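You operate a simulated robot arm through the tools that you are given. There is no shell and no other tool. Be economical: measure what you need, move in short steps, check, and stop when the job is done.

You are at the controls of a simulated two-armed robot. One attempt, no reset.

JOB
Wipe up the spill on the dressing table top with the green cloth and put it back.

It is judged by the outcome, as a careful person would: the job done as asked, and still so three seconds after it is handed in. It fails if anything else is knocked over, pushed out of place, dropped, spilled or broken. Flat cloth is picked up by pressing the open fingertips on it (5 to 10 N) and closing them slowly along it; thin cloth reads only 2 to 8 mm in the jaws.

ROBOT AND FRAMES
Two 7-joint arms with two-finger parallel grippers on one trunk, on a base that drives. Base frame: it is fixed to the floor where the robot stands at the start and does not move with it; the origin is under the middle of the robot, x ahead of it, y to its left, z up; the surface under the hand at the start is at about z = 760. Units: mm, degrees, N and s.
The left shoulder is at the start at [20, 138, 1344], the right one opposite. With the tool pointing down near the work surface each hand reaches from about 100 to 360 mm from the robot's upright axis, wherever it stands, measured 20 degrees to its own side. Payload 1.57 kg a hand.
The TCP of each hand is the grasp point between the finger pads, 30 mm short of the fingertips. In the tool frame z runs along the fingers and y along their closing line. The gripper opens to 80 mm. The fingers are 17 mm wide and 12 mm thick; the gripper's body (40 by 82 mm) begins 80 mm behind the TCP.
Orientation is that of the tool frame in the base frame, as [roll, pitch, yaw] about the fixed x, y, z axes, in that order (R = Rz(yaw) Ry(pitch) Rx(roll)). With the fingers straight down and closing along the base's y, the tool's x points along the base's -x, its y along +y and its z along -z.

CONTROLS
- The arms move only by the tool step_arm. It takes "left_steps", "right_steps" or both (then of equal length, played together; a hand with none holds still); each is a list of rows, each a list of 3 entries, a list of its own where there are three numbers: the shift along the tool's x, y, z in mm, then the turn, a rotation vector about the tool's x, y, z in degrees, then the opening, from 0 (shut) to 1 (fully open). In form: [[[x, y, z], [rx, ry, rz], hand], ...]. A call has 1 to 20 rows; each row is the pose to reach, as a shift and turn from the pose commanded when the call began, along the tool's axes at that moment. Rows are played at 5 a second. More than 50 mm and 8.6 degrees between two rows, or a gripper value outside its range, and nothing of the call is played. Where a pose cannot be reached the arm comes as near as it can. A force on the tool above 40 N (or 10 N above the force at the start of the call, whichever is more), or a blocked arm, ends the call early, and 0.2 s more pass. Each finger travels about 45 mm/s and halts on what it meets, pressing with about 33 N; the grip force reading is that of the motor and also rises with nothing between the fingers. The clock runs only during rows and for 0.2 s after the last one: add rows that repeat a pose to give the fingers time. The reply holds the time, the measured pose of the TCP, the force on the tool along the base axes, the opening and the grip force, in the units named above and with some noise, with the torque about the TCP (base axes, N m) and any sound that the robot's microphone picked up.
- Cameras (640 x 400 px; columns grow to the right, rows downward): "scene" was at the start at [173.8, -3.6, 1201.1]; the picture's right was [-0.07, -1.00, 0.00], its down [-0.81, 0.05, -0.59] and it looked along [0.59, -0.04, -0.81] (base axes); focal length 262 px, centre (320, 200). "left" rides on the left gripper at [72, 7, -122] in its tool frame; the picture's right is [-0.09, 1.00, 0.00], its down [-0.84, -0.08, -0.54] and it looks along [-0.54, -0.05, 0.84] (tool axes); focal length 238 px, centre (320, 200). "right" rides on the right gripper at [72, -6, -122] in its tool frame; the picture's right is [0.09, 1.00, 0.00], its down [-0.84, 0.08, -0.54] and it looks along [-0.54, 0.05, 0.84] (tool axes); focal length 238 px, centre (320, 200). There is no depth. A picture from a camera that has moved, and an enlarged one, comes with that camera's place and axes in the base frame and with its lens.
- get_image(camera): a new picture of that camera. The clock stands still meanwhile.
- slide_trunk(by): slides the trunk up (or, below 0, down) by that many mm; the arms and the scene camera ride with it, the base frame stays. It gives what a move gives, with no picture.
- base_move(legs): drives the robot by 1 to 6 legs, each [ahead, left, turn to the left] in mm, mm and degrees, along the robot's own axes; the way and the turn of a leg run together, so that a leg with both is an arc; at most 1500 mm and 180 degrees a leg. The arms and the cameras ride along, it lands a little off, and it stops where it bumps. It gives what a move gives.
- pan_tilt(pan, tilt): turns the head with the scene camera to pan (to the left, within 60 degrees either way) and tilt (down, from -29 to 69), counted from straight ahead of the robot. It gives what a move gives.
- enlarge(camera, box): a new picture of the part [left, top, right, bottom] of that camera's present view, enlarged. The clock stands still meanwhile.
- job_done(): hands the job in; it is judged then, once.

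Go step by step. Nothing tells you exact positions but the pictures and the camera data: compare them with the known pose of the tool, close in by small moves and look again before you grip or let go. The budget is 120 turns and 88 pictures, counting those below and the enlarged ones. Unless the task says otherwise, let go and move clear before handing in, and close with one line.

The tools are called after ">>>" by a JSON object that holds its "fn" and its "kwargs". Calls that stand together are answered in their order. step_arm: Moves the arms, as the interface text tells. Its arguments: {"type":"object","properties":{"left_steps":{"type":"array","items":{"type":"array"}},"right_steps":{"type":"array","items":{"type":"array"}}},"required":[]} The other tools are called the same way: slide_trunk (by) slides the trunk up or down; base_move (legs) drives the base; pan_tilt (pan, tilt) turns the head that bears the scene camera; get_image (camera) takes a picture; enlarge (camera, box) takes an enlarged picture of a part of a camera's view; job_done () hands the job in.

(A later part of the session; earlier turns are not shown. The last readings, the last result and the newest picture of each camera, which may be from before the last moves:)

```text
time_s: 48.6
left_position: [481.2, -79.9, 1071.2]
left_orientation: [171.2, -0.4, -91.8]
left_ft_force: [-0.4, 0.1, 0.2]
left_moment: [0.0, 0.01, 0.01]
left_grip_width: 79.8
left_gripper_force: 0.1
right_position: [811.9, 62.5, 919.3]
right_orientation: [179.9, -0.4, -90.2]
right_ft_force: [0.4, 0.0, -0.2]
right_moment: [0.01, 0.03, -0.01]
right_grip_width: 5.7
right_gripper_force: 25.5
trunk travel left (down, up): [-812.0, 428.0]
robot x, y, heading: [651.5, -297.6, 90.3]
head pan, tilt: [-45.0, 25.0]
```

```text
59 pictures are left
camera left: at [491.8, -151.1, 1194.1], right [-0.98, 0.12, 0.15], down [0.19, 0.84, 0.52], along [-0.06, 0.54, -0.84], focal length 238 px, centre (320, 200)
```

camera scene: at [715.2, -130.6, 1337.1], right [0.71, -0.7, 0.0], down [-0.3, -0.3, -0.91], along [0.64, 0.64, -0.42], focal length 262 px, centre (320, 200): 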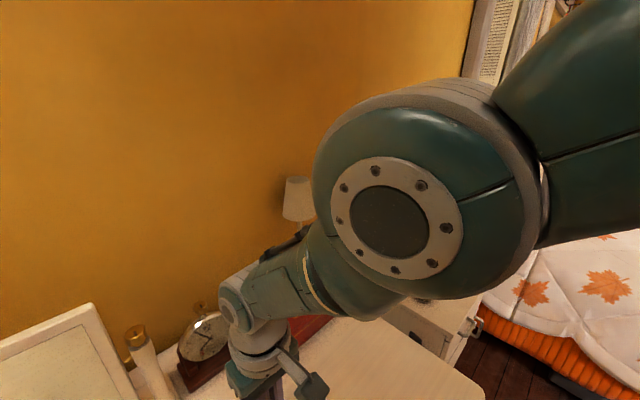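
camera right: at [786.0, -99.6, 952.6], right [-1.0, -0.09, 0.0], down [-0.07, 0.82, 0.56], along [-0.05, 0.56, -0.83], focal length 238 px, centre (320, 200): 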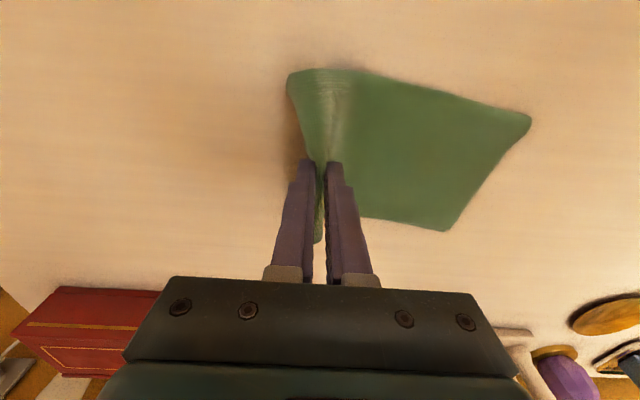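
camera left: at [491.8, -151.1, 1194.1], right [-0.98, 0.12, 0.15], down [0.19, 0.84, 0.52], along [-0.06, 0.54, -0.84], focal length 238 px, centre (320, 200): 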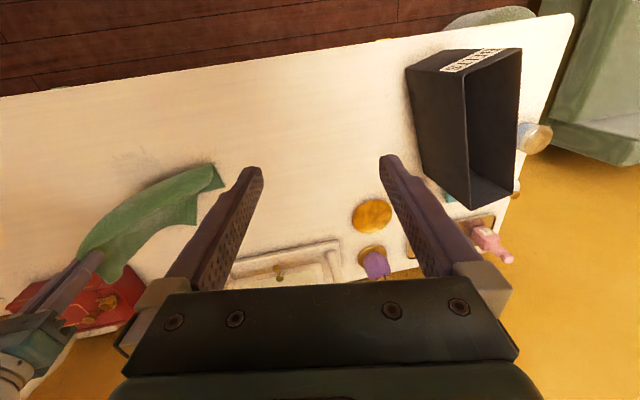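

The elbow is high and the forearm reaches down. I'll test small wrist yaw turns to find the free direction.

>>> {"fn": "step_arm", "kwargs": {"right_steps": [[[0, 0, 0], [0, 0, 5], 0], [[0, 0, 0], [0, 0, 10], 0], [[0, 0, -15], [0, 0, 15], 0], [[0, 0, -30], [0, 0, 20], 0], [[0, 0, -30], [0, 0, 20], 0]]}}

```text
time_s: 49.9
left_position: [480.4, -79.9, 1070.6]
left_orientation: [171.2, -0.4, -91.8]
left_ft_force: [-0.4, -0.7, 0.6]
left_moment: [-0.01, -0.01, -0.02]
left_grip_width: 80.3
left_gripper_force: 0.1
right_position: [808.5, 77.2, 936.5]
right_orientation: [-179.9, -0.5, -110.5]
right_ft_force: [0.2, -0.5, -0.6]
right_moment: [-0.04, 0.0, 0.0]
right_grip_width: 5.8
right_gripper_force: 26.1
right hand out of reach, approached as far as the arm can: row 3, 4, 5
trunk travel left (down, up): [-812.0, 428.0]
robot x, y, heading: [647.1, -296.9, 90.3]
head pan, tilt: [-45.0, 25.0]
```

Yaw isn't the limiter, but moves downward and along the surface work, and the base and trunk can do precise strokes. I'll turn the yaw back and bring the hand closer in and lower.

>>> {"fn": "step_arm", "kwargs": {"right_steps": [[[0, 0, 10], [0, 0, -7], 0], [[0, 0, 20], [0, 0, -14], 0], [[0, 0, 25], [0, 0, -20], 0], [[0, 0, 25], [0, 0, -20], 0]]}}

```text
time_s: 50.9
left_position: [481.5, -80.1, 1070.9]
left_orientation: [171.1, -0.4, -91.8]
left_ft_force: [0.0, 0.3, 1.0]
left_moment: [-0.03, -0.02, 0.01]
left_grip_width: 80.0
left_gripper_force: 0.0
right_position: [809.3, 66.6, 921.2]
right_orientation: [179.9, -0.3, -90.1]
right_ft_force: [-0.8, -0.6, 0.1]
right_moment: [-0.02, -0.03, 0.04]
right_grip_width: 5.8
right_gripper_force: 25.5
right hand out of reach, approached as far as the arm can: row 1, 2, 3, 4
trunk travel left (down, up): [-812.0, 428.0]
robot x, y, heading: [647.1, -296.1, 90.2]
head pan, tilt: [-45.0, 25.0]
```

The commanded pose is about (814, 30, 959) while the hand is at (809, 67, 921). I'll command a pose on the reachable side: closer in and lower.

>>> {"fn": "step_arm", "kwargs": {"right_steps": [[[0, 5, 40], [0, 0, 0], 0], [[20, 10, 70], [0, 0, 0], 0], [[40, 20, 100], [0, 0, 0], 0], [[62, 25, 128], [0, 0, 0], 0], [[62, 25, 128], [0, 0, 0], 0]]}}

```text
time_s: 52.0
left_position: [481.5, -79.8, 1071.6]
left_orientation: [171.2, -0.4, -91.8]
left_ft_force: [0.1, -0.5, -0.9]
left_moment: [0.04, 0.05, 0.03]
left_grip_width: 80.1
left_gripper_force: 0.0
right_position: [801.7, -25.7, 841.5]
right_orientation: [179.9, -0.3, -90.3]
right_ft_force: [0.1, -0.2, -0.2]
right_moment: [0.0, -0.01, -0.01]
right_grip_width: 6.0
right_gripper_force: 25.2
right hand out of reach, approached as far as the arm can: row 1, 2, 3, 4, 5
trunk travel left (down, up): [-812.0, 428.0]
robot x, y, heading: [650.6, -298.7, 89.9]
head pan, tilt: [-45.0, 25.0]
```

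The hand is at (802, −26, 841). From here I'll use trunk and base only. Let me look at the table and the spill first.

>>> {"fn": "pan_tilt", "kwargs": {"pan": -10, "tilt": 65}}

>>> {"fn": "get_image", "kwargs": {"camera": "scene"}}

>>> {"fn": "get_image", "kwargs": {"camera": "right"}}

```text
time_s: 53.1
left_position: [482.5, -79.5, 1070.9]
left_orientation: [171.2, -0.4, -91.8]
left_ft_force: [-0.7, 0.5, -0.9]
left_moment: [0.02, -0.01, 0.0]
left_grip_width: 79.9
left_gripper_force: 0.1
right_position: [801.5, -24.9, 841.7]
right_orientation: [180.0, -0.4, -90.3]
right_ft_force: [0.3, 0.5, -0.1]
right_moment: [0.03, 0.0, 0.01]
right_grip_width: 5.7
right_gripper_force: 25.5
trunk travel left (down, up): [-812.0, 428.0]
robot x, y, heading: [648.2, -295.2, 90.2]
head pan, tilt: [-10.0, 65.0]
```

```text
58 pictures are left
camera scene: at [660.7, -136.1, 1281.6], right [0.99, -0.17, 0.0], down [-0.16, -0.89, -0.42], along [0.07, 0.42, -0.91], focal length 262 px, centre (320, 200)
```

scene: 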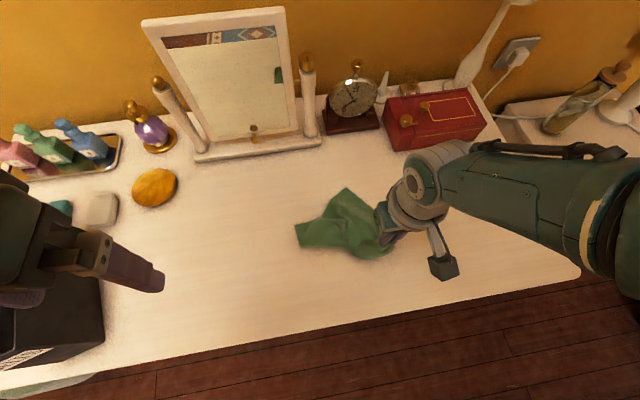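

```text
57 pictures are left
camera right: at [808.3, -97.3, 964.7], right [-1.0, -0.09, 0.0], down [-0.07, 0.84, 0.54], along [-0.05, 0.54, -0.84], focal length 238 px, centre (320, 200)
```

right: 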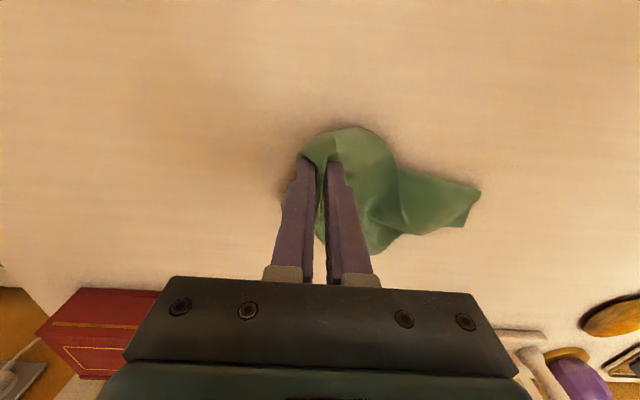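

The cloth is bunched under the hand over the spill area. I'll lower the trunk to near contact.

>>> {"fn": "slide_trunk", "kwargs": {"by": -43}}

```text
time_s: 54.0
left_position: [480.7, -80.3, 1029.0]
left_orientation: [171.2, -0.4, -91.8]
left_ft_force: [1.0, -0.5, -0.4]
left_moment: [-0.01, 0.0, 0.02]
left_grip_width: 80.0
left_gripper_force: 0.1
right_position: [802.4, -26.5, 799.2]
right_orientation: [-180.0, -0.2, -90.3]
right_ft_force: [-0.5, -0.8, 0.2]
right_moment: [0.01, -0.01, 0.02]
right_grip_width: 5.9
right_gripper_force: 26.1
trunk travel left (down, up): [-769.0, 471.0]
robot x, y, heading: [653.3, -298.6, 90.0]
head pan, tilt: [-10.0, 65.0]
```

>>> {"fn": "slide_trunk", "kwargs": {"by": -5}}

```text
time_s: 54.5
left_position: [481.6, -79.8, 1023.2]
left_orientation: [171.2, -0.5, -91.9]
left_ft_force: [0.6, -0.7, 0.2]
left_moment: [0.02, -0.01, -0.01]
left_grip_width: 80.1
left_gripper_force: 0.0
right_position: [801.9, -25.9, 794.5]
right_orientation: [179.8, -0.3, -90.4]
right_ft_force: [-1.0, -1.9, 8.9]
right_moment: [-0.02, 0.01, 0.0]
right_grip_width: 6.0
right_gripper_force: 25.5
trunk travel left (down, up): [-764.0, 476.0]
robot x, y, heading: [652.4, -298.1, 90.0]
head pan, tilt: [-10.0, 65.0]
```

About 9 N of pressure. Now wiping strokes with the base across the spill area.

>>> {"fn": "base_move", "kwargs": {"legs": [[72, 0, 0], [-80, 12, 0], [80, 12, 0], [-80, 12, 0], [80, 12, 0], [-75, -30, 0]]}}

>>> {"fn": "get_image", "kwargs": {"camera": "scene"}}

>>> {"fn": "get_image", "kwargs": {"camera": "right"}}

```text
time_s: 58.9
left_position: [464.4, -84.2, 1023.7]
left_orientation: [171.2, -0.4, -91.8]
left_ft_force: [-0.5, -1.0, 0.0]
left_moment: [0.01, -0.02, 0.01]
left_grip_width: 80.0
left_gripper_force: 0.1
right_position: [784.7, -30.7, 793.5]
right_orientation: [-180.0, -0.4, -90.3]
right_ft_force: [0.6, -3.1, 16.2]
right_moment: [-0.08, -0.09, -0.03]
right_grip_width: 6.1
right_gripper_force: 26.1
trunk travel left (down, up): [-764.0, 476.0]
robot x, y, heading: [630.1, -294.3, 90.0]
head pan, tilt: [-10.0, 65.0]
```

```text
56 pictures are left
camera scene: at [643.1, -139.6, 1233.7], right [0.99, -0.17, 0.0], down [-0.15, -0.89, -0.42], along [0.07, 0.42, -0.91], focal length 262 px, centre (320, 200)
```

scene: 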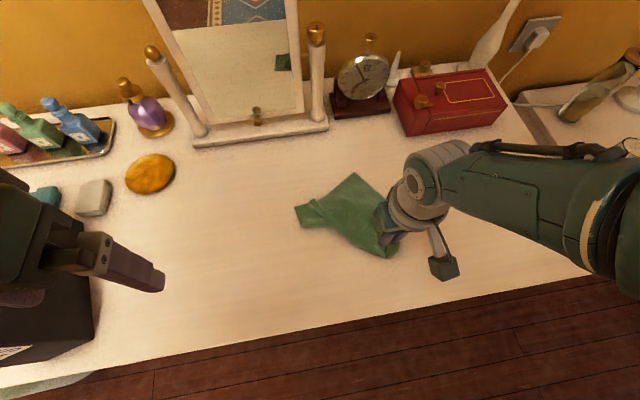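

```text
55 pictures are left
camera right: at [791.2, -101.1, 916.9], right [-1.0, -0.09, 0.0], down [-0.07, 0.84, 0.54], along [-0.05, 0.53, -0.84], focal length 238 px, centre (320, 200)
```

right: 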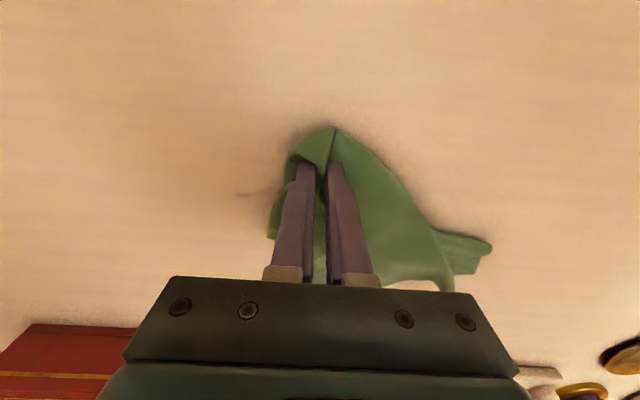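

Now lift and move aside to check what remains of the spill.

>>> {"fn": "slide_trunk", "kwargs": {"by": 70}}

>>> {"fn": "base_move", "kwargs": {"legs": [[0, 140, 0]]}}

>>> {"fn": "pan_tilt", "kwargs": {"pan": -25, "tilt": 60}}

>>> {"fn": "get_image", "kwargs": {"camera": "scene"}}

>>> {"fn": "get_image", "kwargs": {"camera": "right"}}

```text
time_s: 59.9
left_position: [463.7, -83.6, 1093.6]
left_orientation: [171.0, -0.3, -91.8]
left_ft_force: [0.6, 0.9, 0.4]
left_moment: [-0.02, 0.01, 0.0]
left_grip_width: 79.9
left_gripper_force: 0.0
right_position: [782.3, -30.8, 863.8]
right_orientation: [-180.0, -0.4, -90.3]
right_ft_force: [-0.1, 0.1, 0.3]
right_moment: [0.01, 0.05, 0.01]
right_grip_width: 6.2
right_gripper_force: 25.5
trunk travel left (down, up): [-834.0, 406.0]
robot x, y, heading: [633.7, -302.5, 90.3]
head pan, tilt: [-10.0, 65.0]
```

```text
time_s: 61.2
left_position: [325.1, -83.8, 1094.2]
left_orientation: [171.2, -0.3, -91.7]
left_ft_force: [-0.1, -0.5, 0.9]
left_moment: [0.0, 0.05, -0.01]
left_grip_width: 80.1
left_gripper_force: 0.2
right_position: [646.2, -29.5, 863.9]
right_orientation: [180.0, -0.4, -90.3]
right_ft_force: [0.6, 0.1, -0.2]
right_moment: [0.02, 0.02, 0.05]
right_grip_width: 5.6
right_gripper_force: 25.7
trunk travel left (down, up): [-834.0, 406.0]
robot x, y, heading: [493.3, -303.2, 90.2]
head pan, tilt: [-10.0, 65.0]
```

```text
time_s: 62.0
left_position: [323.3, -83.8, 1093.4]
left_orientation: [171.1, -0.4, -91.8]
left_ft_force: [0.5, -0.1, -0.1]
left_moment: [0.0, -0.03, -0.01]
left_grip_width: 79.9
left_gripper_force: 0.0
right_position: [647.1, -30.4, 864.3]
right_orientation: [-179.9, -0.4, -90.3]
right_ft_force: [0.3, 0.1, -0.1]
right_moment: [-0.02, 0.0, -0.01]
right_grip_width: 5.8
right_gripper_force: 26.1
trunk travel left (down, up): [-834.0, 406.0]
robot x, y, heading: [489.1, -302.7, 90.2]
head pan, tilt: [-25.0, 60.0]
```

```text
54 pictures are left
camera scene: at [521.5, -139.4, 1309.1], right [0.91, -0.42, 0.0], down [-0.36, -0.79, -0.5], along [0.21, 0.45, -0.87], focal length 262 px, centre (320, 200)
```

scene: 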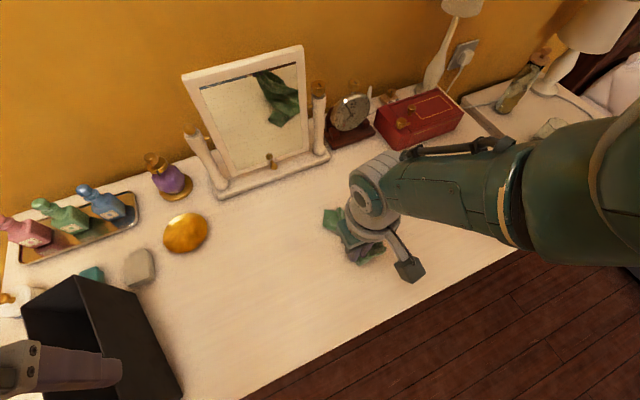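

```text
53 pictures are left
camera right: at [652.0, -101.7, 986.6], right [-1.0, -0.09, 0.0], down [-0.07, 0.84, 0.54], along [-0.05, 0.53, -0.84], focal length 238 px, centre (320, 200)
```

right: 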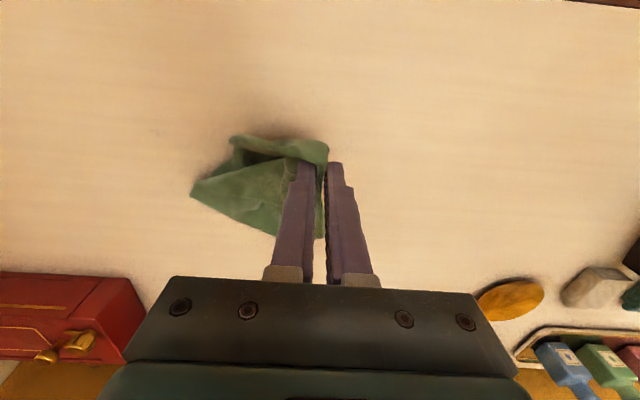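

The area looks mostly clean from here. I'll enlarge to check for residue.

>>> {"fn": "enlarge", "kwargs": {"camera": "right", "box": [40, 60, 280, 260]}}

```text
2.00 times, centred on (160, 160) of right
camera zoom: at [652.0, -101.7, 986.6], right [-1.0, -0.09, 0.0], down [-0.07, 0.84, 0.54], along [-0.05, 0.53, -0.84], focal length 477 px, centre (640, 280)
```

zoom: 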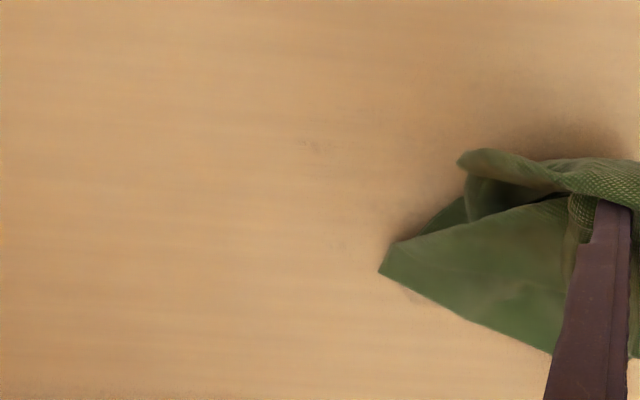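

Two tiny specks remain near (803, −21) and (768, 64). I'll go back for a second, wider pass.

>>> {"fn": "base_move", "kwargs": {"legs": [[-12, -165, 0]]}}

>>> {"fn": "slide_trunk", "kwargs": {"by": -66}}

```text
time_s: 63.5
left_position: [488.8, -95.6, 1093.5]
left_orientation: [171.1, -0.5, -91.7]
left_ft_force: [0.5, 0.1, -0.5]
left_moment: [0.02, 0.01, -0.01]
left_grip_width: 79.7
left_gripper_force: 0.1
right_position: [810.3, -42.1, 863.3]
right_orientation: [180.0, -0.5, -90.3]
right_ft_force: [-0.2, -0.3, 0.6]
right_moment: [0.02, 0.03, -0.02]
right_grip_width: 5.8
right_gripper_force: 26.3
trunk travel left (down, up): [-834.0, 406.0]
robot x, y, heading: [656.7, -310.4, 90.1]
head pan, tilt: [-25.0, 60.0]
```

```text
time_s: 64.5
left_position: [488.3, -95.9, 1027.4]
left_orientation: [171.2, -0.4, -91.8]
left_ft_force: [0.1, -0.8, 0.1]
left_moment: [0.03, -0.03, 0.03]
left_grip_width: 80.1
left_gripper_force: 0.0
right_position: [810.3, -41.6, 797.8]
right_orientation: [180.0, -0.4, -90.4]
right_ft_force: [-0.9, 0.1, 0.5]
right_moment: [0.01, 0.01, -0.01]
right_grip_width: 5.8
right_gripper_force: 26.3
trunk travel left (down, up): [-768.0, 472.0]
robot x, y, heading: [656.0, -314.9, 90.1]
head pan, tilt: [-25.0, 60.0]
```

>>> {"fn": "slide_trunk", "kwargs": {"by": -5}}

>>> {"fn": "base_move", "kwargs": {"legs": [[105, 0, 0], [-105, 9, 0], [105, 9, 0], [-105, 9, 0], [105, 9, 0], [-105, 9, 0]]}}

>>> {"fn": "base_move", "kwargs": {"legs": [[110, 9, 0], [-110, 0, 0], [25, 0, 0], [0, -50, 0], [25, 20, 0], [25, 15, 0]]}}

```text
time_s: 65.0
left_position: [489.4, -94.6, 1022.7]
left_orientation: [171.1, -0.5, -91.8]
left_ft_force: [-0.6, -0.8, 0.2]
left_moment: [0.01, -0.03, -0.03]
left_grip_width: 80.2
left_gripper_force: 0.1
right_position: [809.4, -41.0, 792.5]
right_orientation: [180.0, -0.3, -90.3]
right_ft_force: [-0.6, -4.7, 26.3]
right_moment: [-0.1, 0.18, 0.08]
right_grip_width: 6.0
right_gripper_force: 25.7
trunk travel left (down, up): [-763.0, 477.0]
robot x, y, heading: [656.7, -311.2, 90.2]
head pan, tilt: [-25.0, 60.0]
```

```text
time_s: 65.8
left_position: [488.3, -92.4, 1022.8]
left_orientation: [171.1, -0.4, -91.8]
left_ft_force: [0.2, -0.5, -0.1]
left_moment: [-0.02, 0.04, 0.02]
left_grip_width: 80.0
left_gripper_force: 0.0
right_position: [810.5, -35.2, 794.1]
right_orientation: [-179.9, -0.2, -90.4]
right_ft_force: [0.5, 0.0, 8.3]
right_moment: [-0.04, 0.0, 0.01]
right_grip_width: 3.8
right_gripper_force: 24.0
trunk travel left (down, up): [-763.0, 477.0]
robot x, y, heading: [657.1, -312.0, 90.5]
head pan, tilt: [-25.0, 60.0]
stopped in leg 1: the force on the tool passed its limit at 49 N (the readings are from after the stop); the commanded pose is now the measured one
```

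```text
time_s: 69.6
left_position: [493.2, -16.2, 1022.7]
left_orientation: [171.0, -0.3, -91.8]
left_ft_force: [-1.1, 0.3, 0.2]
left_moment: [0.02, 0.03, 0.01]
left_grip_width: 80.2
left_gripper_force: 0.0
right_position: [814.8, 39.6, 793.8]
right_orientation: [179.8, -0.2, -90.4]
right_ft_force: [-1.0, 2.3, 8.0]
right_moment: [0.02, 0.1, -0.04]
right_grip_width: 4.3
right_gripper_force: 24.1
trunk travel left (down, up): [-763.0, 477.0]
robot x, y, heading: [662.4, -235.8, 90.4]
head pan, tilt: [-25.0, 60.0]
```

The grip shifted a bit (4 mm) but still holds. The pressure is now about 8 N; I'll finish the strokes.

>>> {"fn": "base_move", "kwargs": {"legs": [[-85, 10, 0], [95, 10, 0], [-95, 10, 0], [100, 10, 0], [-100, 10, 0], [100, 8, 0]]}}

>>> {"fn": "get_image", "kwargs": {"camera": "right"}}

>>> {"fn": "get_image", "kwargs": {"camera": "scene"}}

```text
time_s: 74.3
left_position: [435.3, -5.1, 1022.5]
left_orientation: [171.0, -0.5, -91.6]
left_ft_force: [-1.2, -0.8, -0.2]
left_moment: [0.0, 0.01, 0.01]
left_grip_width: 80.1
left_gripper_force: 0.1
right_position: [755.9, 53.9, 794.9]
right_orientation: [179.9, -0.1, -90.2]
right_ft_force: [0.1, 0.8, 4.7]
right_moment: [0.06, 0.05, 0.0]
right_grip_width: 4.0
right_gripper_force: 25.1
trunk travel left (down, up): [-763.0, 477.0]
robot x, y, heading: [605.2, -221.9, 90.3]
head pan, tilt: [-25.0, 60.0]
```

```text
51 pictures are left
camera right: at [762.4, -18.4, 916.7], right [-1.0, -0.09, 0.0], down [-0.07, 0.84, 0.54], along [-0.05, 0.54, -0.84], focal length 238 px, centre (320, 200)
```

right: 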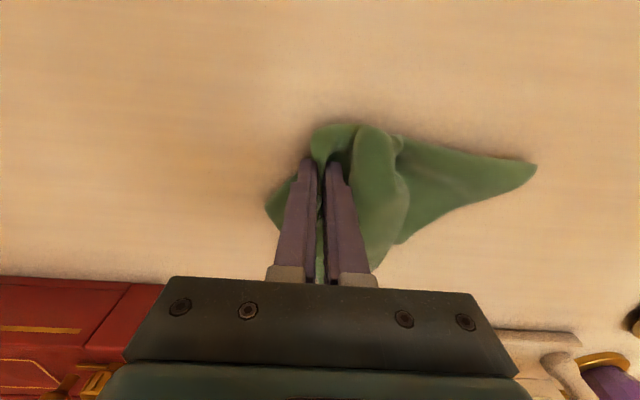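

```text
50 pictures are left
camera scene: at [633.2, -59.0, 1238.2], right [0.91, -0.42, 0.0], down [-0.36, -0.79, -0.5], along [0.21, 0.45, -0.87], focal length 262 px, centre (320, 200)
```

scene: 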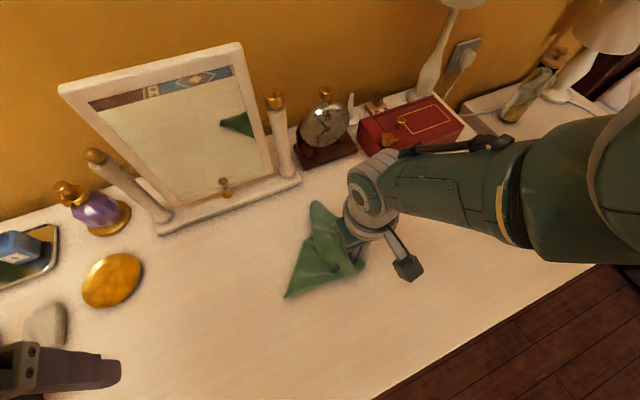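

Now lift high so the cloth hangs free, and check both the table and the cloth.

>>> {"fn": "slide_trunk", "kwargs": {"by": 215}}

>>> {"fn": "base_move", "kwargs": {"legs": [[-62, 0, 0], [0, 200, 0]]}}

>>> {"fn": "get_image", "kwargs": {"camera": "right"}}

>>> {"fn": "get_image", "kwargs": {"camera": "scene"}}

```text
time_s: 76.6
left_position: [435.7, -5.6, 1237.5]
left_orientation: [171.0, -0.5, -91.5]
left_ft_force: [-0.4, 0.0, -0.9]
left_moment: [-0.01, -0.03, -0.01]
left_grip_width: 80.0
left_gripper_force: 0.1
right_position: [756.1, 52.4, 1009.3]
right_orientation: [179.8, -0.1, -90.2]
right_ft_force: [-0.3, 0.2, -0.2]
right_moment: [-0.03, 0.02, -0.03]
right_grip_width: 2.3
right_gripper_force: 23.2
trunk travel left (down, up): [-978.0, 262.0]
robot x, y, heading: [602.0, -222.8, 90.0]
head pan, tilt: [-25.0, 60.0]
```

```text
time_s: 78.8
left_position: [236.6, -66.5, 1235.9]
left_orientation: [170.9, -0.5, -91.8]
left_ft_force: [0.0, 0.1, 0.0]
left_moment: [-0.02, -0.01, 0.0]
left_grip_width: 79.9
left_gripper_force: 0.0
right_position: [556.4, -9.9, 1008.8]
right_orientation: [179.9, -0.1, -90.4]
right_ft_force: [-0.4, 0.3, -0.5]
right_moment: [0.01, -0.01, 0.01]
right_grip_width: 2.3
right_gripper_force: 23.6
trunk travel left (down, up): [-978.0, 262.0]
robot x, y, heading: [409.6, -284.5, 90.4]
head pan, tilt: [-25.0, 60.0]
```

```text
49 pictures are left
camera right: at [563.0, -82.0, 1131.6], right [-1.0, -0.09, 0.0], down [-0.07, 0.84, 0.54], along [-0.05, 0.54, -0.84], focal length 238 px, centre (320, 200)
```

right: 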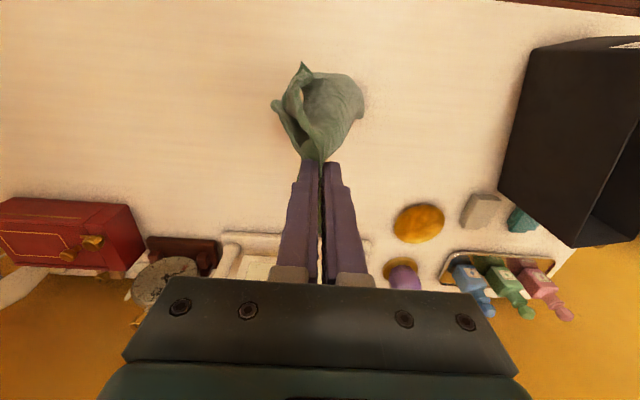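

```text
48 pictures are left
camera scene: at [433.5, -122.1, 1453.1], right [0.91, -0.42, 0.0], down [-0.36, -0.79, -0.5], along [0.21, 0.45, -0.87], focal length 262 px, centre (320, 200)
```

scene: 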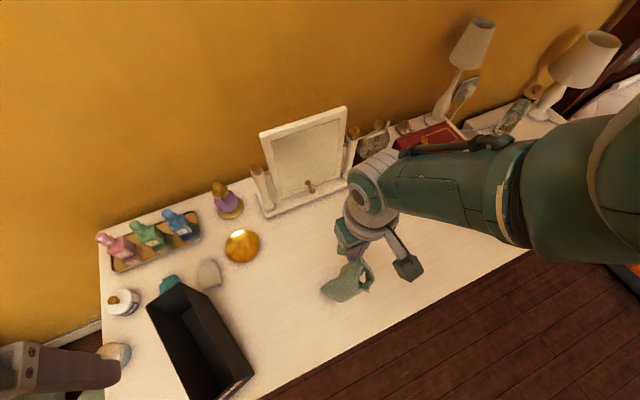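

The cloth hangs from a thin pinch (2 mm). Enlarging the former spill area to confirm it is clean.

>>> {"fn": "enlarge", "kwargs": {"camera": "right", "box": [80, 40, 280, 165]}}

>>> {"fn": "enlarge", "kwargs": {"camera": "right", "box": [250, 40, 410, 180]}}

>>> {"fn": "get_image", "kwargs": {"camera": "left"}}

```text
3.20 times, centred on (180, 102) of right
camera zoom: at [563.0, -82.0, 1131.6], right [-1.0, -0.09, 0.0], down [-0.07, 0.84, 0.54], along [-0.05, 0.54, -0.84], focal length 763 px, centre (768, 512)
```

zoom: 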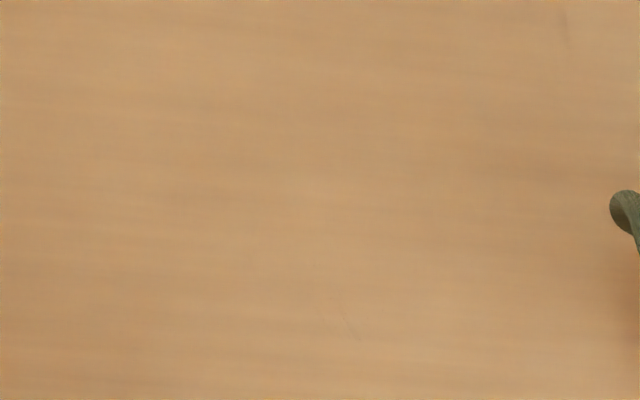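

```text
2.86 times, centred on (330, 110) of right
camera zoom: at [563.0, -82.0, 1131.6], right [-1.0, -0.09, 0.0], down [-0.07, 0.84, 0.54], along [-0.05, 0.54, -0.84], focal length 681 px, centre (291, 457)
```

zoom: 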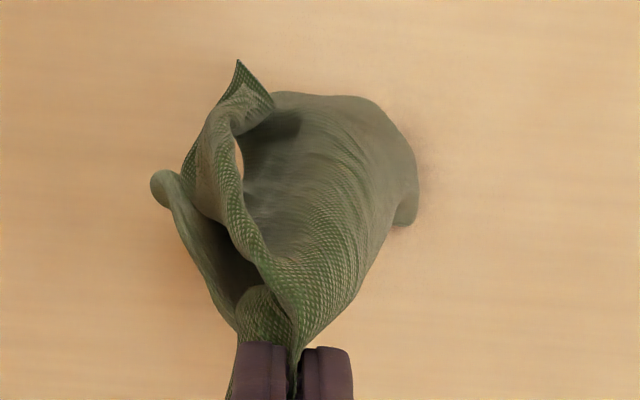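

```text
45 pictures are left
camera left: at [246.4, -137.6, 1359.9], right [-0.98, 0.12, 0.15], down [0.19, 0.84, 0.52], along [-0.07, 0.54, -0.84], focal length 238 px, centre (320, 200)
```

left: 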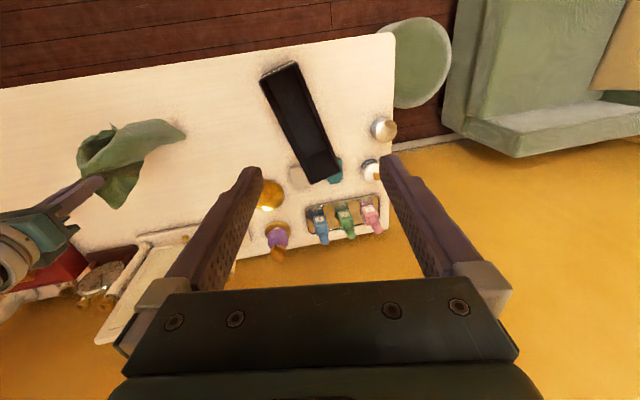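

The table is clean but for a very faint trace near (765, 63). I'll go back and give that corner a short extra rub.

>>> {"fn": "base_move", "kwargs": {"legs": [[70, -205, 0]]}}

>>> {"fn": "slide_trunk", "kwargs": {"by": -210}}

```text
time_s: 80.5
left_position: [441.1, 3.3, 1238.4]
left_orientation: [171.0, -0.5, -91.7]
left_ft_force: [1.8, -0.1, 0.0]
left_moment: [0.0, 0.04, 0.0]
left_grip_width: 80.2
left_gripper_force: 0.1
right_position: [761.5, 60.5, 1008.3]
right_orientation: [179.9, -0.1, -90.3]
right_ft_force: [0.1, 0.5, 0.1]
right_moment: [0.01, -0.02, -0.01]
right_grip_width: 2.0
right_gripper_force: 24.1
trunk travel left (down, up): [-978.0, 262.0]
robot x, y, heading: [609.2, -209.5, 90.2]
head pan, tilt: [-25.0, 60.0]
```

```text
time_s: 82.8
left_position: [442.6, 3.6, 1027.6]
left_orientation: [170.9, -0.5, -91.9]
left_ft_force: [0.0, 0.8, -0.8]
left_moment: [0.01, 0.0, -0.01]
left_grip_width: 79.7
left_gripper_force: 0.1
right_position: [761.8, 59.9, 800.3]
right_orientation: [179.8, -0.1, -90.3]
right_ft_force: [0.3, 0.7, 1.9]
right_moment: [-0.01, -0.01, 0.0]
right_grip_width: 2.1
right_gripper_force: 23.3
trunk travel left (down, up): [-768.0, 472.0]
robot x, y, heading: [610.6, -212.3, 90.2]
head pan, tilt: [-25.0, 60.0]
```

>>> {"fn": "slide_trunk", "kwargs": {"by": -4}}

>>> {"fn": "get_image", "kwargs": {"camera": "right"}}

```text
time_s: 83.3
left_position: [442.6, 2.7, 1023.5]
left_orientation: [170.9, -0.3, -91.8]
left_ft_force: [0.6, -0.7, -0.6]
left_moment: [-0.01, -0.03, 0.03]
left_grip_width: 79.8
left_gripper_force: 0.3
right_position: [762.6, 61.4, 796.0]
right_orientation: [179.8, -0.1, -90.4]
right_ft_force: [1.4, -0.3, 9.7]
right_moment: [0.03, -0.03, 0.0]
right_grip_width: 2.3
right_gripper_force: 24.2
trunk travel left (down, up): [-764.0, 476.0]
robot x, y, heading: [611.3, -214.5, 90.4]
head pan, tilt: [-25.0, 60.0]
```

```text
44 pictures are left
camera right: at [769.5, -10.9, 918.1], right [-1.0, -0.09, 0.0], down [-0.07, 0.84, 0.54], along [-0.05, 0.54, -0.84], focal length 238 px, centre (320, 200)
```

right: 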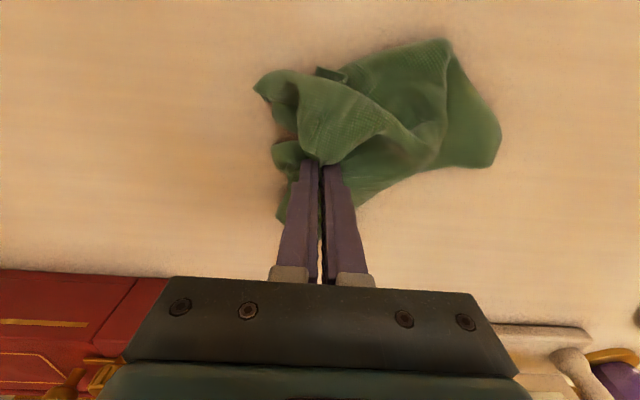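

Contact at about 10 N with the cloth under the tips. Short rubs over the corner.

>>> {"fn": "base_move", "kwargs": {"legs": [[15, 8, 0], [-35, 0, 0], [35, -10, 0], [-35, -8, 0], [30, 0, 0], [-20, 8, 0]]}}

>>> {"fn": "slide_trunk", "kwargs": {"by": 215}}

>>> {"fn": "base_move", "kwargs": {"legs": [[-60, 200, 0]]}}

>>> {"fn": "get_image", "kwargs": {"camera": "right"}}

>>> {"fn": "enlarge", "kwargs": {"camera": "right", "box": [80, 40, 280, 165]}}

```text
time_s: 86.3
left_position: [443.7, -4.6, 1023.0]
left_orientation: [171.0, -0.6, -91.8]
left_ft_force: [0.5, -1.3, 0.7]
left_moment: [0.0, -0.02, -0.06]
left_grip_width: 80.4
left_gripper_force: 0.1
right_position: [765.2, 51.4, 795.1]
right_orientation: [179.8, -0.2, -90.3]
right_ft_force: [-1.9, -1.7, 12.2]
right_moment: [-0.05, 0.01, -0.01]
right_grip_width: 2.5
right_gripper_force: 23.7
trunk travel left (down, up): [-764.0, 476.0]
robot x, y, heading: [614.3, -219.7, 90.2]
head pan, tilt: [-25.0, 60.0]
```

```text
time_s: 88.6
left_position: [444.7, -4.6, 1238.6]
left_orientation: [171.0, -0.5, -91.8]
left_ft_force: [0.3, -0.8, 0.7]
left_moment: [0.0, -0.01, 0.02]
left_grip_width: 79.9
left_gripper_force: 0.0
right_position: [765.4, 51.3, 1009.1]
right_orientation: [179.8, -0.2, -90.3]
right_ft_force: [-0.3, 0.2, 0.3]
right_moment: [0.03, 0.0, 0.01]
right_grip_width: 2.3
right_gripper_force: 23.7
trunk travel left (down, up): [-979.0, 261.0]
robot x, y, heading: [611.0, -223.8, 90.0]
head pan, tilt: [-25.0, 60.0]
```

```text
time_s: 90.2
left_position: [245.0, -66.2, 1238.5]
left_orientation: [171.0, -0.4, -91.8]
left_ft_force: [-0.1, 0.5, 1.2]
left_moment: [0.04, -0.01, -0.04]
left_grip_width: 79.9
left_gripper_force: 0.1
right_position: [565.0, -9.9, 1009.9]
right_orientation: [179.8, -0.2, -90.3]
right_ft_force: [-0.1, -0.2, -0.1]
right_moment: [0.03, 0.0, -0.01]
right_grip_width: 2.4
right_gripper_force: 23.5
trunk travel left (down, up): [-979.0, 261.0]
robot x, y, heading: [417.1, -281.1, 90.1]
head pan, tilt: [-25.0, 60.0]
```

```text
43 pictures are left
camera right: at [571.7, -81.2, 1132.7], right [-1.0, -0.09, 0.0], down [-0.07, 0.84, 0.54], along [-0.05, 0.54, -0.84], focal length 238 px, centre (320, 200)
```

right: 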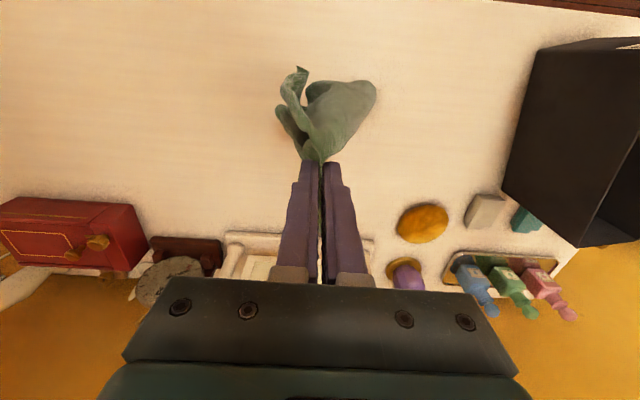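

```text
3.20 times, centred on (180, 102) of right
camera zoom: at [571.7, -81.2, 1132.7], right [-1.0, -0.09, 0.0], down [-0.07, 0.84, 0.54], along [-0.05, 0.54, -0.84], focal length 763 px, centre (768, 512)
```

zoom: 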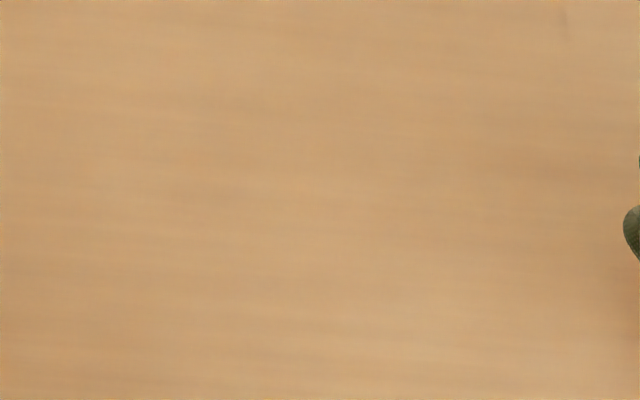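

The table is clean now. Next I'll lay the cloth back: hand over the home area's left end, then lower while moving right so it trails out flat.

>>> {"fn": "base_move", "kwargs": {"legs": [[0, 180, 0]]}}

>>> {"fn": "slide_trunk", "kwargs": {"by": -45}}

>>> {"fn": "pan_tilt", "kwargs": {"pan": -20, "tilt": 60}}

>>> {"fn": "get_image", "kwargs": {"camera": "scene"}}

>>> {"fn": "get_image", "kwargs": {"camera": "right"}}

```text
time_s: 91.7
left_position: [67.0, -66.4, 1238.5]
left_orientation: [171.0, -0.5, -91.7]
left_ft_force: [0.2, -0.3, -0.3]
left_moment: [0.03, 0.01, 0.03]
left_grip_width: 79.9
left_gripper_force: 0.0
right_position: [387.4, -11.0, 1011.0]
right_orientation: [179.9, -0.2, -90.2]
right_ft_force: [0.5, -0.6, 0.1]
right_moment: [-0.01, 0.0, 0.04]
right_grip_width: 2.2
right_gripper_force: 23.8
trunk travel left (down, up): [-979.0, 261.0]
robot x, y, heading: [235.8, -285.3, 90.6]
head pan, tilt: [-25.0, 60.0]
```

```text
time_s: 92.6
left_position: [66.3, -67.4, 1194.0]
left_orientation: [171.0, -0.5, -91.8]
left_ft_force: [-0.4, 0.2, 1.0]
left_moment: [-0.01, 0.02, 0.0]
left_grip_width: 79.7
left_gripper_force: 0.0
right_position: [386.7, -10.0, 964.6]
right_orientation: [179.9, -0.2, -90.2]
right_ft_force: [0.3, 0.2, 0.6]
right_moment: [-0.02, 0.02, -0.03]
right_grip_width: 2.3
right_gripper_force: 24.0
trunk travel left (down, up): [-934.0, 306.0]
robot x, y, heading: [232.7, -280.3, 90.3]
head pan, tilt: [-25.0, 60.0]
```

```text
time_s: 93.2
left_position: [66.2, -66.9, 1193.6]
left_orientation: [171.0, -0.5, -91.7]
left_ft_force: [0.0, 0.2, -0.9]
left_moment: [-0.01, -0.03, 0.0]
left_grip_width: 80.0
left_gripper_force: 0.0
right_position: [386.5, -8.8, 964.7]
right_orientation: [179.9, -0.1, -90.2]
right_ft_force: [-0.6, 0.2, -0.1]
right_moment: [0.0, 0.0, 0.03]
right_grip_width: 1.9
right_gripper_force: 24.0
trunk travel left (down, up): [-934.0, 306.0]
robot x, y, heading: [235.5, -287.4, 90.1]
head pan, tilt: [-20.0, 60.0]
```

```text
41 pictures are left
camera scene: at [258.9, -119.8, 1409.1], right [0.94, -0.34, 0.0], down [-0.29, -0.82, -0.5], along [0.17, 0.47, -0.87], focal length 262 px, centre (320, 200)
```

scene: 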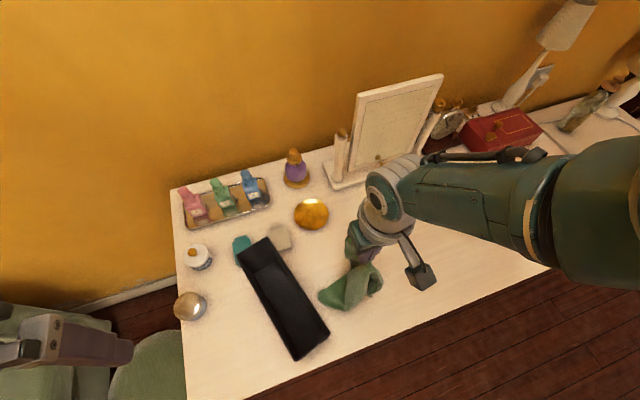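

```text
40 pictures are left
camera right: at [393.4, -81.8, 1087.7], right [-1.0, -0.09, 0.0], down [-0.07, 0.84, 0.54], along [-0.05, 0.54, -0.84], focal length 238 px, centre (320, 200)
```

right: 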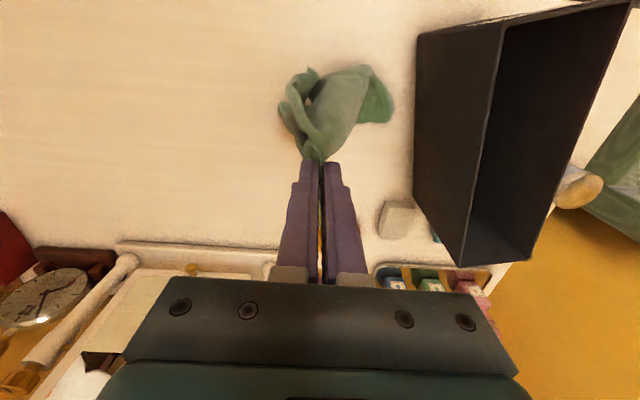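

The tail points left as wanted. I'll move right a little and go on lowering in steps while moving right.

>>> {"fn": "base_move", "kwargs": {"legs": [[0, -45, 0]]}}

>>> {"fn": "slide_trunk", "kwargs": {"by": -45}}

>>> {"fn": "base_move", "kwargs": {"legs": [[0, -35, 0]]}}

>>> {"fn": "slide_trunk", "kwargs": {"by": -45}}

>>> {"fn": "get_image", "kwargs": {"camera": "scene"}}

>>> {"fn": "get_image", "kwargs": {"camera": "right"}}

```text
time_s: 94.1
left_position: [110.2, -67.0, 1192.5]
left_orientation: [171.0, -0.5, -91.7]
left_ft_force: [0.0, -1.3, -0.5]
left_moment: [0.02, -0.01, 0.03]
left_grip_width: 80.1
left_gripper_force: 0.1
right_position: [431.0, -9.5, 965.6]
right_orientation: [179.8, -0.3, -90.3]
right_ft_force: [1.1, -0.3, -0.1]
right_moment: [0.0, 0.0, 0.0]
right_grip_width: 2.4
right_gripper_force: 23.7
trunk travel left (down, up): [-934.0, 306.0]
robot x, y, heading: [281.0, -283.7, 90.3]
head pan, tilt: [-20.0, 60.0]
```

```text
time_s: 95.0
left_position: [110.4, -67.8, 1148.1]
left_orientation: [170.9, -0.5, -91.7]
left_ft_force: [-0.5, -0.1, 0.2]
left_moment: [0.03, 0.03, 0.0]
left_grip_width: 80.2
left_gripper_force: 0.1
right_position: [432.2, -9.4, 920.5]
right_orientation: [179.7, -0.3, -90.2]
right_ft_force: [-0.4, 0.2, 0.9]
right_moment: [-0.02, -0.01, 0.01]
right_grip_width: 2.2
right_gripper_force: 24.0
trunk travel left (down, up): [-889.0, 351.0]
robot x, y, heading: [279.0, -280.9, 90.3]
head pan, tilt: [-20.0, 60.0]
```

```text
time_s: 95.9
left_position: [145.9, -66.9, 1148.3]
left_orientation: [170.9, -0.5, -91.7]
left_ft_force: [-0.5, -0.4, -0.2]
left_moment: [-0.03, 0.0, -0.02]
left_grip_width: 79.9
left_gripper_force: 0.0
right_position: [465.9, -9.4, 919.4]
right_orientation: [179.8, -0.2, -90.2]
right_ft_force: [0.5, 0.6, 0.5]
right_moment: [0.01, -0.03, 0.0]
right_grip_width: 2.1
right_gripper_force: 24.0
trunk travel left (down, up): [-889.0, 351.0]
robot x, y, heading: [313.0, -283.6, 90.2]
head pan, tilt: [-20.0, 60.0]
```

```text
time_s: 96.8
left_position: [145.6, -66.8, 1103.4]
left_orientation: [170.9, -0.5, -91.8]
left_ft_force: [0.1, 0.1, -0.2]
left_moment: [0.02, -0.02, -0.01]
left_grip_width: 80.2
left_gripper_force: 0.1
right_position: [466.7, -9.3, 874.8]
right_orientation: [179.8, -0.2, -90.2]
right_ft_force: [0.0, -0.2, -0.4]
right_moment: [-0.02, 0.01, 0.02]
right_grip_width: 2.1
right_gripper_force: 23.7
trunk travel left (down, up): [-844.0, 396.0]
robot x, y, heading: [317.2, -284.2, 90.2]
head pan, tilt: [-20.0, 60.0]
```

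```text
39 pictures are left
camera scene: at [338.9, -119.4, 1319.1], right [0.94, -0.34, 0.0], down [-0.29, -0.82, -0.5], along [0.17, 0.47, -0.87], focal length 262 px, centre (320, 200)
```

scene: 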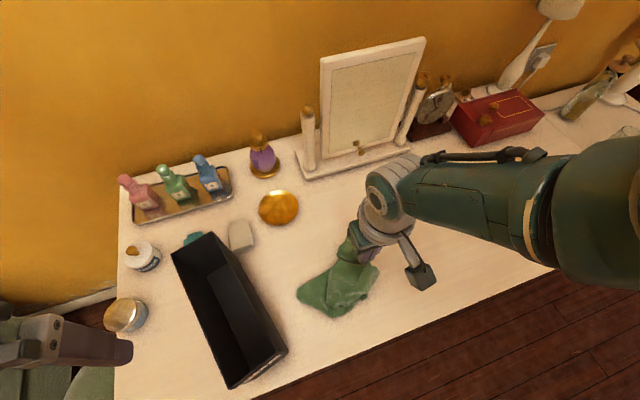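

```text
38 pictures are left
camera right: at [473.3, -81.3, 997.7], right [-1.0, -0.09, 0.0], down [-0.07, 0.84, 0.54], along [-0.05, 0.54, -0.84], focal length 238 px, centre (320, 200)
```

right: 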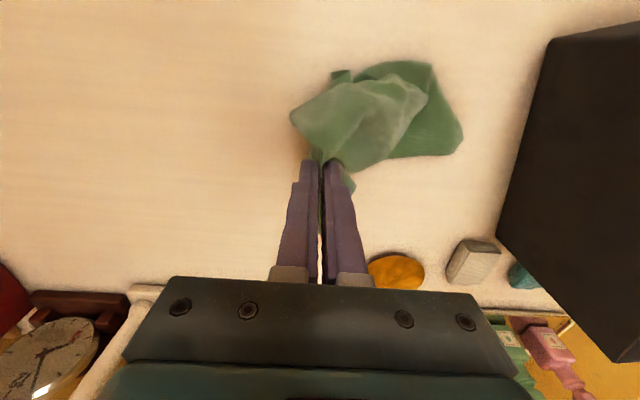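

The tail is down around x ≈ 330 and the cloth trails well. I'll pull right at this height to stretch it, then lower on.

>>> {"fn": "base_move", "kwargs": {"legs": [[0, -60, 0]]}}

>>> {"fn": "slide_trunk", "kwargs": {"by": -35}}

>>> {"fn": "base_move", "kwargs": {"legs": [[0, -40, 0]]}}

>>> {"fn": "slide_trunk", "kwargs": {"by": -25}}

>>> {"fn": "get_image", "kwargs": {"camera": "scene"}}

>>> {"fn": "get_image", "kwargs": {"camera": "right"}}

```text
time_s: 97.7
left_position: [205.0, -65.7, 1103.3]
left_orientation: [170.8, -0.6, -91.7]
left_ft_force: [-1.0, -0.1, -0.3]
left_moment: [0.01, -0.01, 0.02]
left_grip_width: 80.2
left_gripper_force: 0.1
right_position: [525.9, -10.4, 874.7]
right_orientation: [179.8, -0.3, -90.3]
right_ft_force: [-0.4, -0.4, -0.1]
right_moment: [-0.03, 0.0, 0.01]
right_grip_width: 2.1
right_gripper_force: 23.4
trunk travel left (down, up): [-844.0, 396.0]
robot x, y, heading: [374.0, -283.7, 90.5]
head pan, tilt: [-20.0, 60.0]
```

```text
time_s: 98.5
left_position: [205.0, -66.5, 1068.5]
left_orientation: [170.9, -0.5, -91.6]
left_ft_force: [-0.2, 0.3, 0.0]
left_moment: [0.0, -0.05, 0.0]
left_grip_width: 79.9
left_gripper_force: 0.0
right_position: [526.6, -9.6, 840.2]
right_orientation: [179.8, -0.1, -90.3]
right_ft_force: [0.1, 0.2, -0.1]
right_moment: [0.0, -0.01, 0.01]
right_grip_width: 2.2
right_gripper_force: 23.6
trunk travel left (down, up): [-809.0, 431.0]
robot x, y, heading: [380.5, -281.3, 90.4]
head pan, tilt: [-20.0, 60.0]
```

```text
time_s: 99.4
left_position: [245.9, -66.0, 1068.1]
left_orientation: [170.9, -0.4, -91.7]
left_ft_force: [0.2, 0.2, -0.7]
left_moment: [-0.02, 0.02, -0.01]
left_grip_width: 79.7
left_gripper_force: 0.1
right_position: [564.6, -9.0, 839.9]
right_orientation: [179.7, -0.3, -90.3]
right_ft_force: [-0.6, -0.1, -0.5]
right_moment: [-0.03, 0.02, -0.01]
right_grip_width: 2.1
right_gripper_force: 23.7
trunk travel left (down, up): [-809.0, 431.0]
robot x, y, heading: [415.5, -280.6, 90.1]
head pan, tilt: [-20.0, 60.0]
```

```text
time_s: 100.1
left_position: [244.7, -66.1, 1042.8]
left_orientation: [170.9, -0.5, -91.7]
left_ft_force: [-1.1, -0.7, 0.1]
left_moment: [0.03, 0.02, 0.01]
left_grip_width: 79.9
left_gripper_force: 0.1
right_position: [565.5, -8.8, 815.9]
right_orientation: [179.9, -0.2, -90.1]
right_ft_force: [0.1, 0.1, 0.0]
right_moment: [0.0, -0.01, 0.02]
right_grip_width: 2.0
right_gripper_force: 23.8
trunk travel left (down, up): [-784.0, 456.0]
robot x, y, heading: [412.9, -279.7, 90.4]
head pan, tilt: [-20.0, 60.0]
```

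```text
37 pictures are left
camera scene: at [438.2, -119.0, 1259.1], right [0.94, -0.34, 0.0], down [-0.29, -0.82, -0.5], along [0.17, 0.47, -0.87], focal length 262 px, centre (320, 200)
```

scene: 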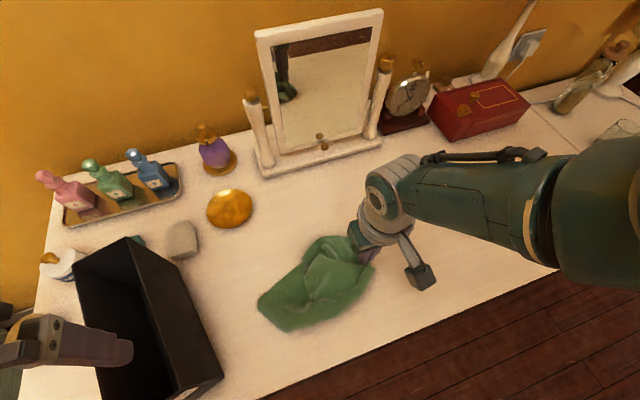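

```text
36 pictures are left
camera right: at [572.3, -80.9, 937.6], right [-1.0, -0.09, 0.0], down [-0.07, 0.84, 0.54], along [-0.05, 0.54, -0.84], focal length 238 px, centre (320, 200)
```

right: 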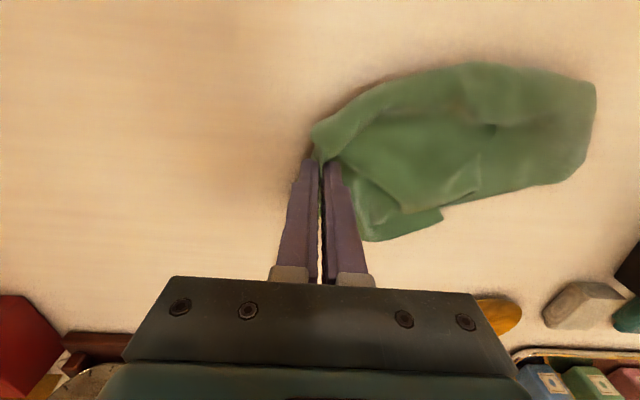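

The cloth lies spread within its old place (x ≈ 360–565). I'll lower the last bit, moving slightly right, then release.

>>> {"fn": "base_move", "kwargs": {"legs": [[0, -20, 0]]}}

>>> {"fn": "slide_trunk", "kwargs": {"by": -18}}

>>> {"fn": "step_arm", "kwargs": {"right_steps": [[[0, 0, 0], [0, 0, 0], 0.1], [[0, 0, 0], [0, 0, 0], 0.2], [[0, 0, 0], [0, 0, 0], 0.3], [[0, 0, 0], [0, 0, 0], 0.3]]}}

>>> {"fn": "get_image", "kwargs": {"camera": "right"}}

```text
time_s: 100.9
left_position: [265.5, -66.6, 1042.5]
left_orientation: [170.9, -0.5, -91.6]
left_ft_force: [-0.2, 1.3, 0.3]
left_moment: [-0.01, 0.0, 0.01]
left_grip_width: 80.1
left_gripper_force: 0.0
right_position: [585.0, -9.3, 815.2]
right_orientation: [179.8, -0.2, -90.2]
right_ft_force: [0.7, 0.4, 0.2]
right_moment: [0.01, 0.0, 0.01]
right_grip_width: 2.1
right_gripper_force: 23.9
trunk travel left (down, up): [-784.0, 456.0]
robot x, y, heading: [435.5, -283.4, 90.3]
head pan, tilt: [-20.0, 60.0]
```

```text
time_s: 101.5
left_position: [264.6, -67.1, 1025.0]
left_orientation: [170.9, -0.5, -91.6]
left_ft_force: [0.0, -0.1, 0.2]
left_moment: [-0.01, -0.02, 0.03]
left_grip_width: 80.0
left_gripper_force: 0.0
right_position: [585.1, -8.3, 797.3]
right_orientation: [179.9, -0.2, -90.2]
right_ft_force: [1.2, -0.3, 0.0]
right_moment: [0.01, 0.02, 0.0]
right_grip_width: 2.4
right_gripper_force: 23.4
trunk travel left (down, up): [-766.0, 474.0]
robot x, y, heading: [435.4, -280.7, 90.2]
head pan, tilt: [-20.0, 60.0]
```

```text
time_s: 102.5
left_position: [265.5, -66.4, 1025.0]
left_orientation: [170.9, -0.5, -91.6]
left_ft_force: [-0.1, 0.6, -0.1]
left_moment: [0.0, 0.03, 0.04]
left_grip_width: 80.0
left_gripper_force: 0.0
right_position: [585.1, -8.9, 797.0]
right_orientation: [179.8, -0.2, -90.2]
right_ft_force: [-0.6, -0.1, -0.5]
right_moment: [-0.03, -0.02, 0.01]
right_grip_width: 23.7
right_gripper_force: 0.1
trunk travel left (down, up): [-766.0, 474.0]
robot x, y, heading: [437.1, -283.4, 90.5]
head pan, tilt: [-20.0, 60.0]
```

```text
35 pictures are left
camera right: at [592.2, -80.9, 919.7], right [-1.0, -0.09, 0.0], down [-0.07, 0.84, 0.54], along [-0.05, 0.54, -0.84], focal length 238 px, centre (320, 200)
```

right: 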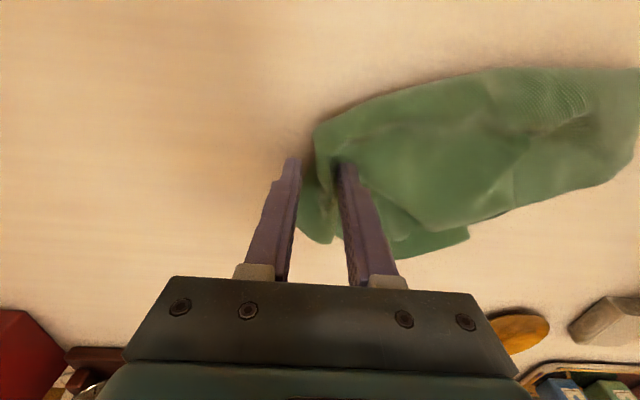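

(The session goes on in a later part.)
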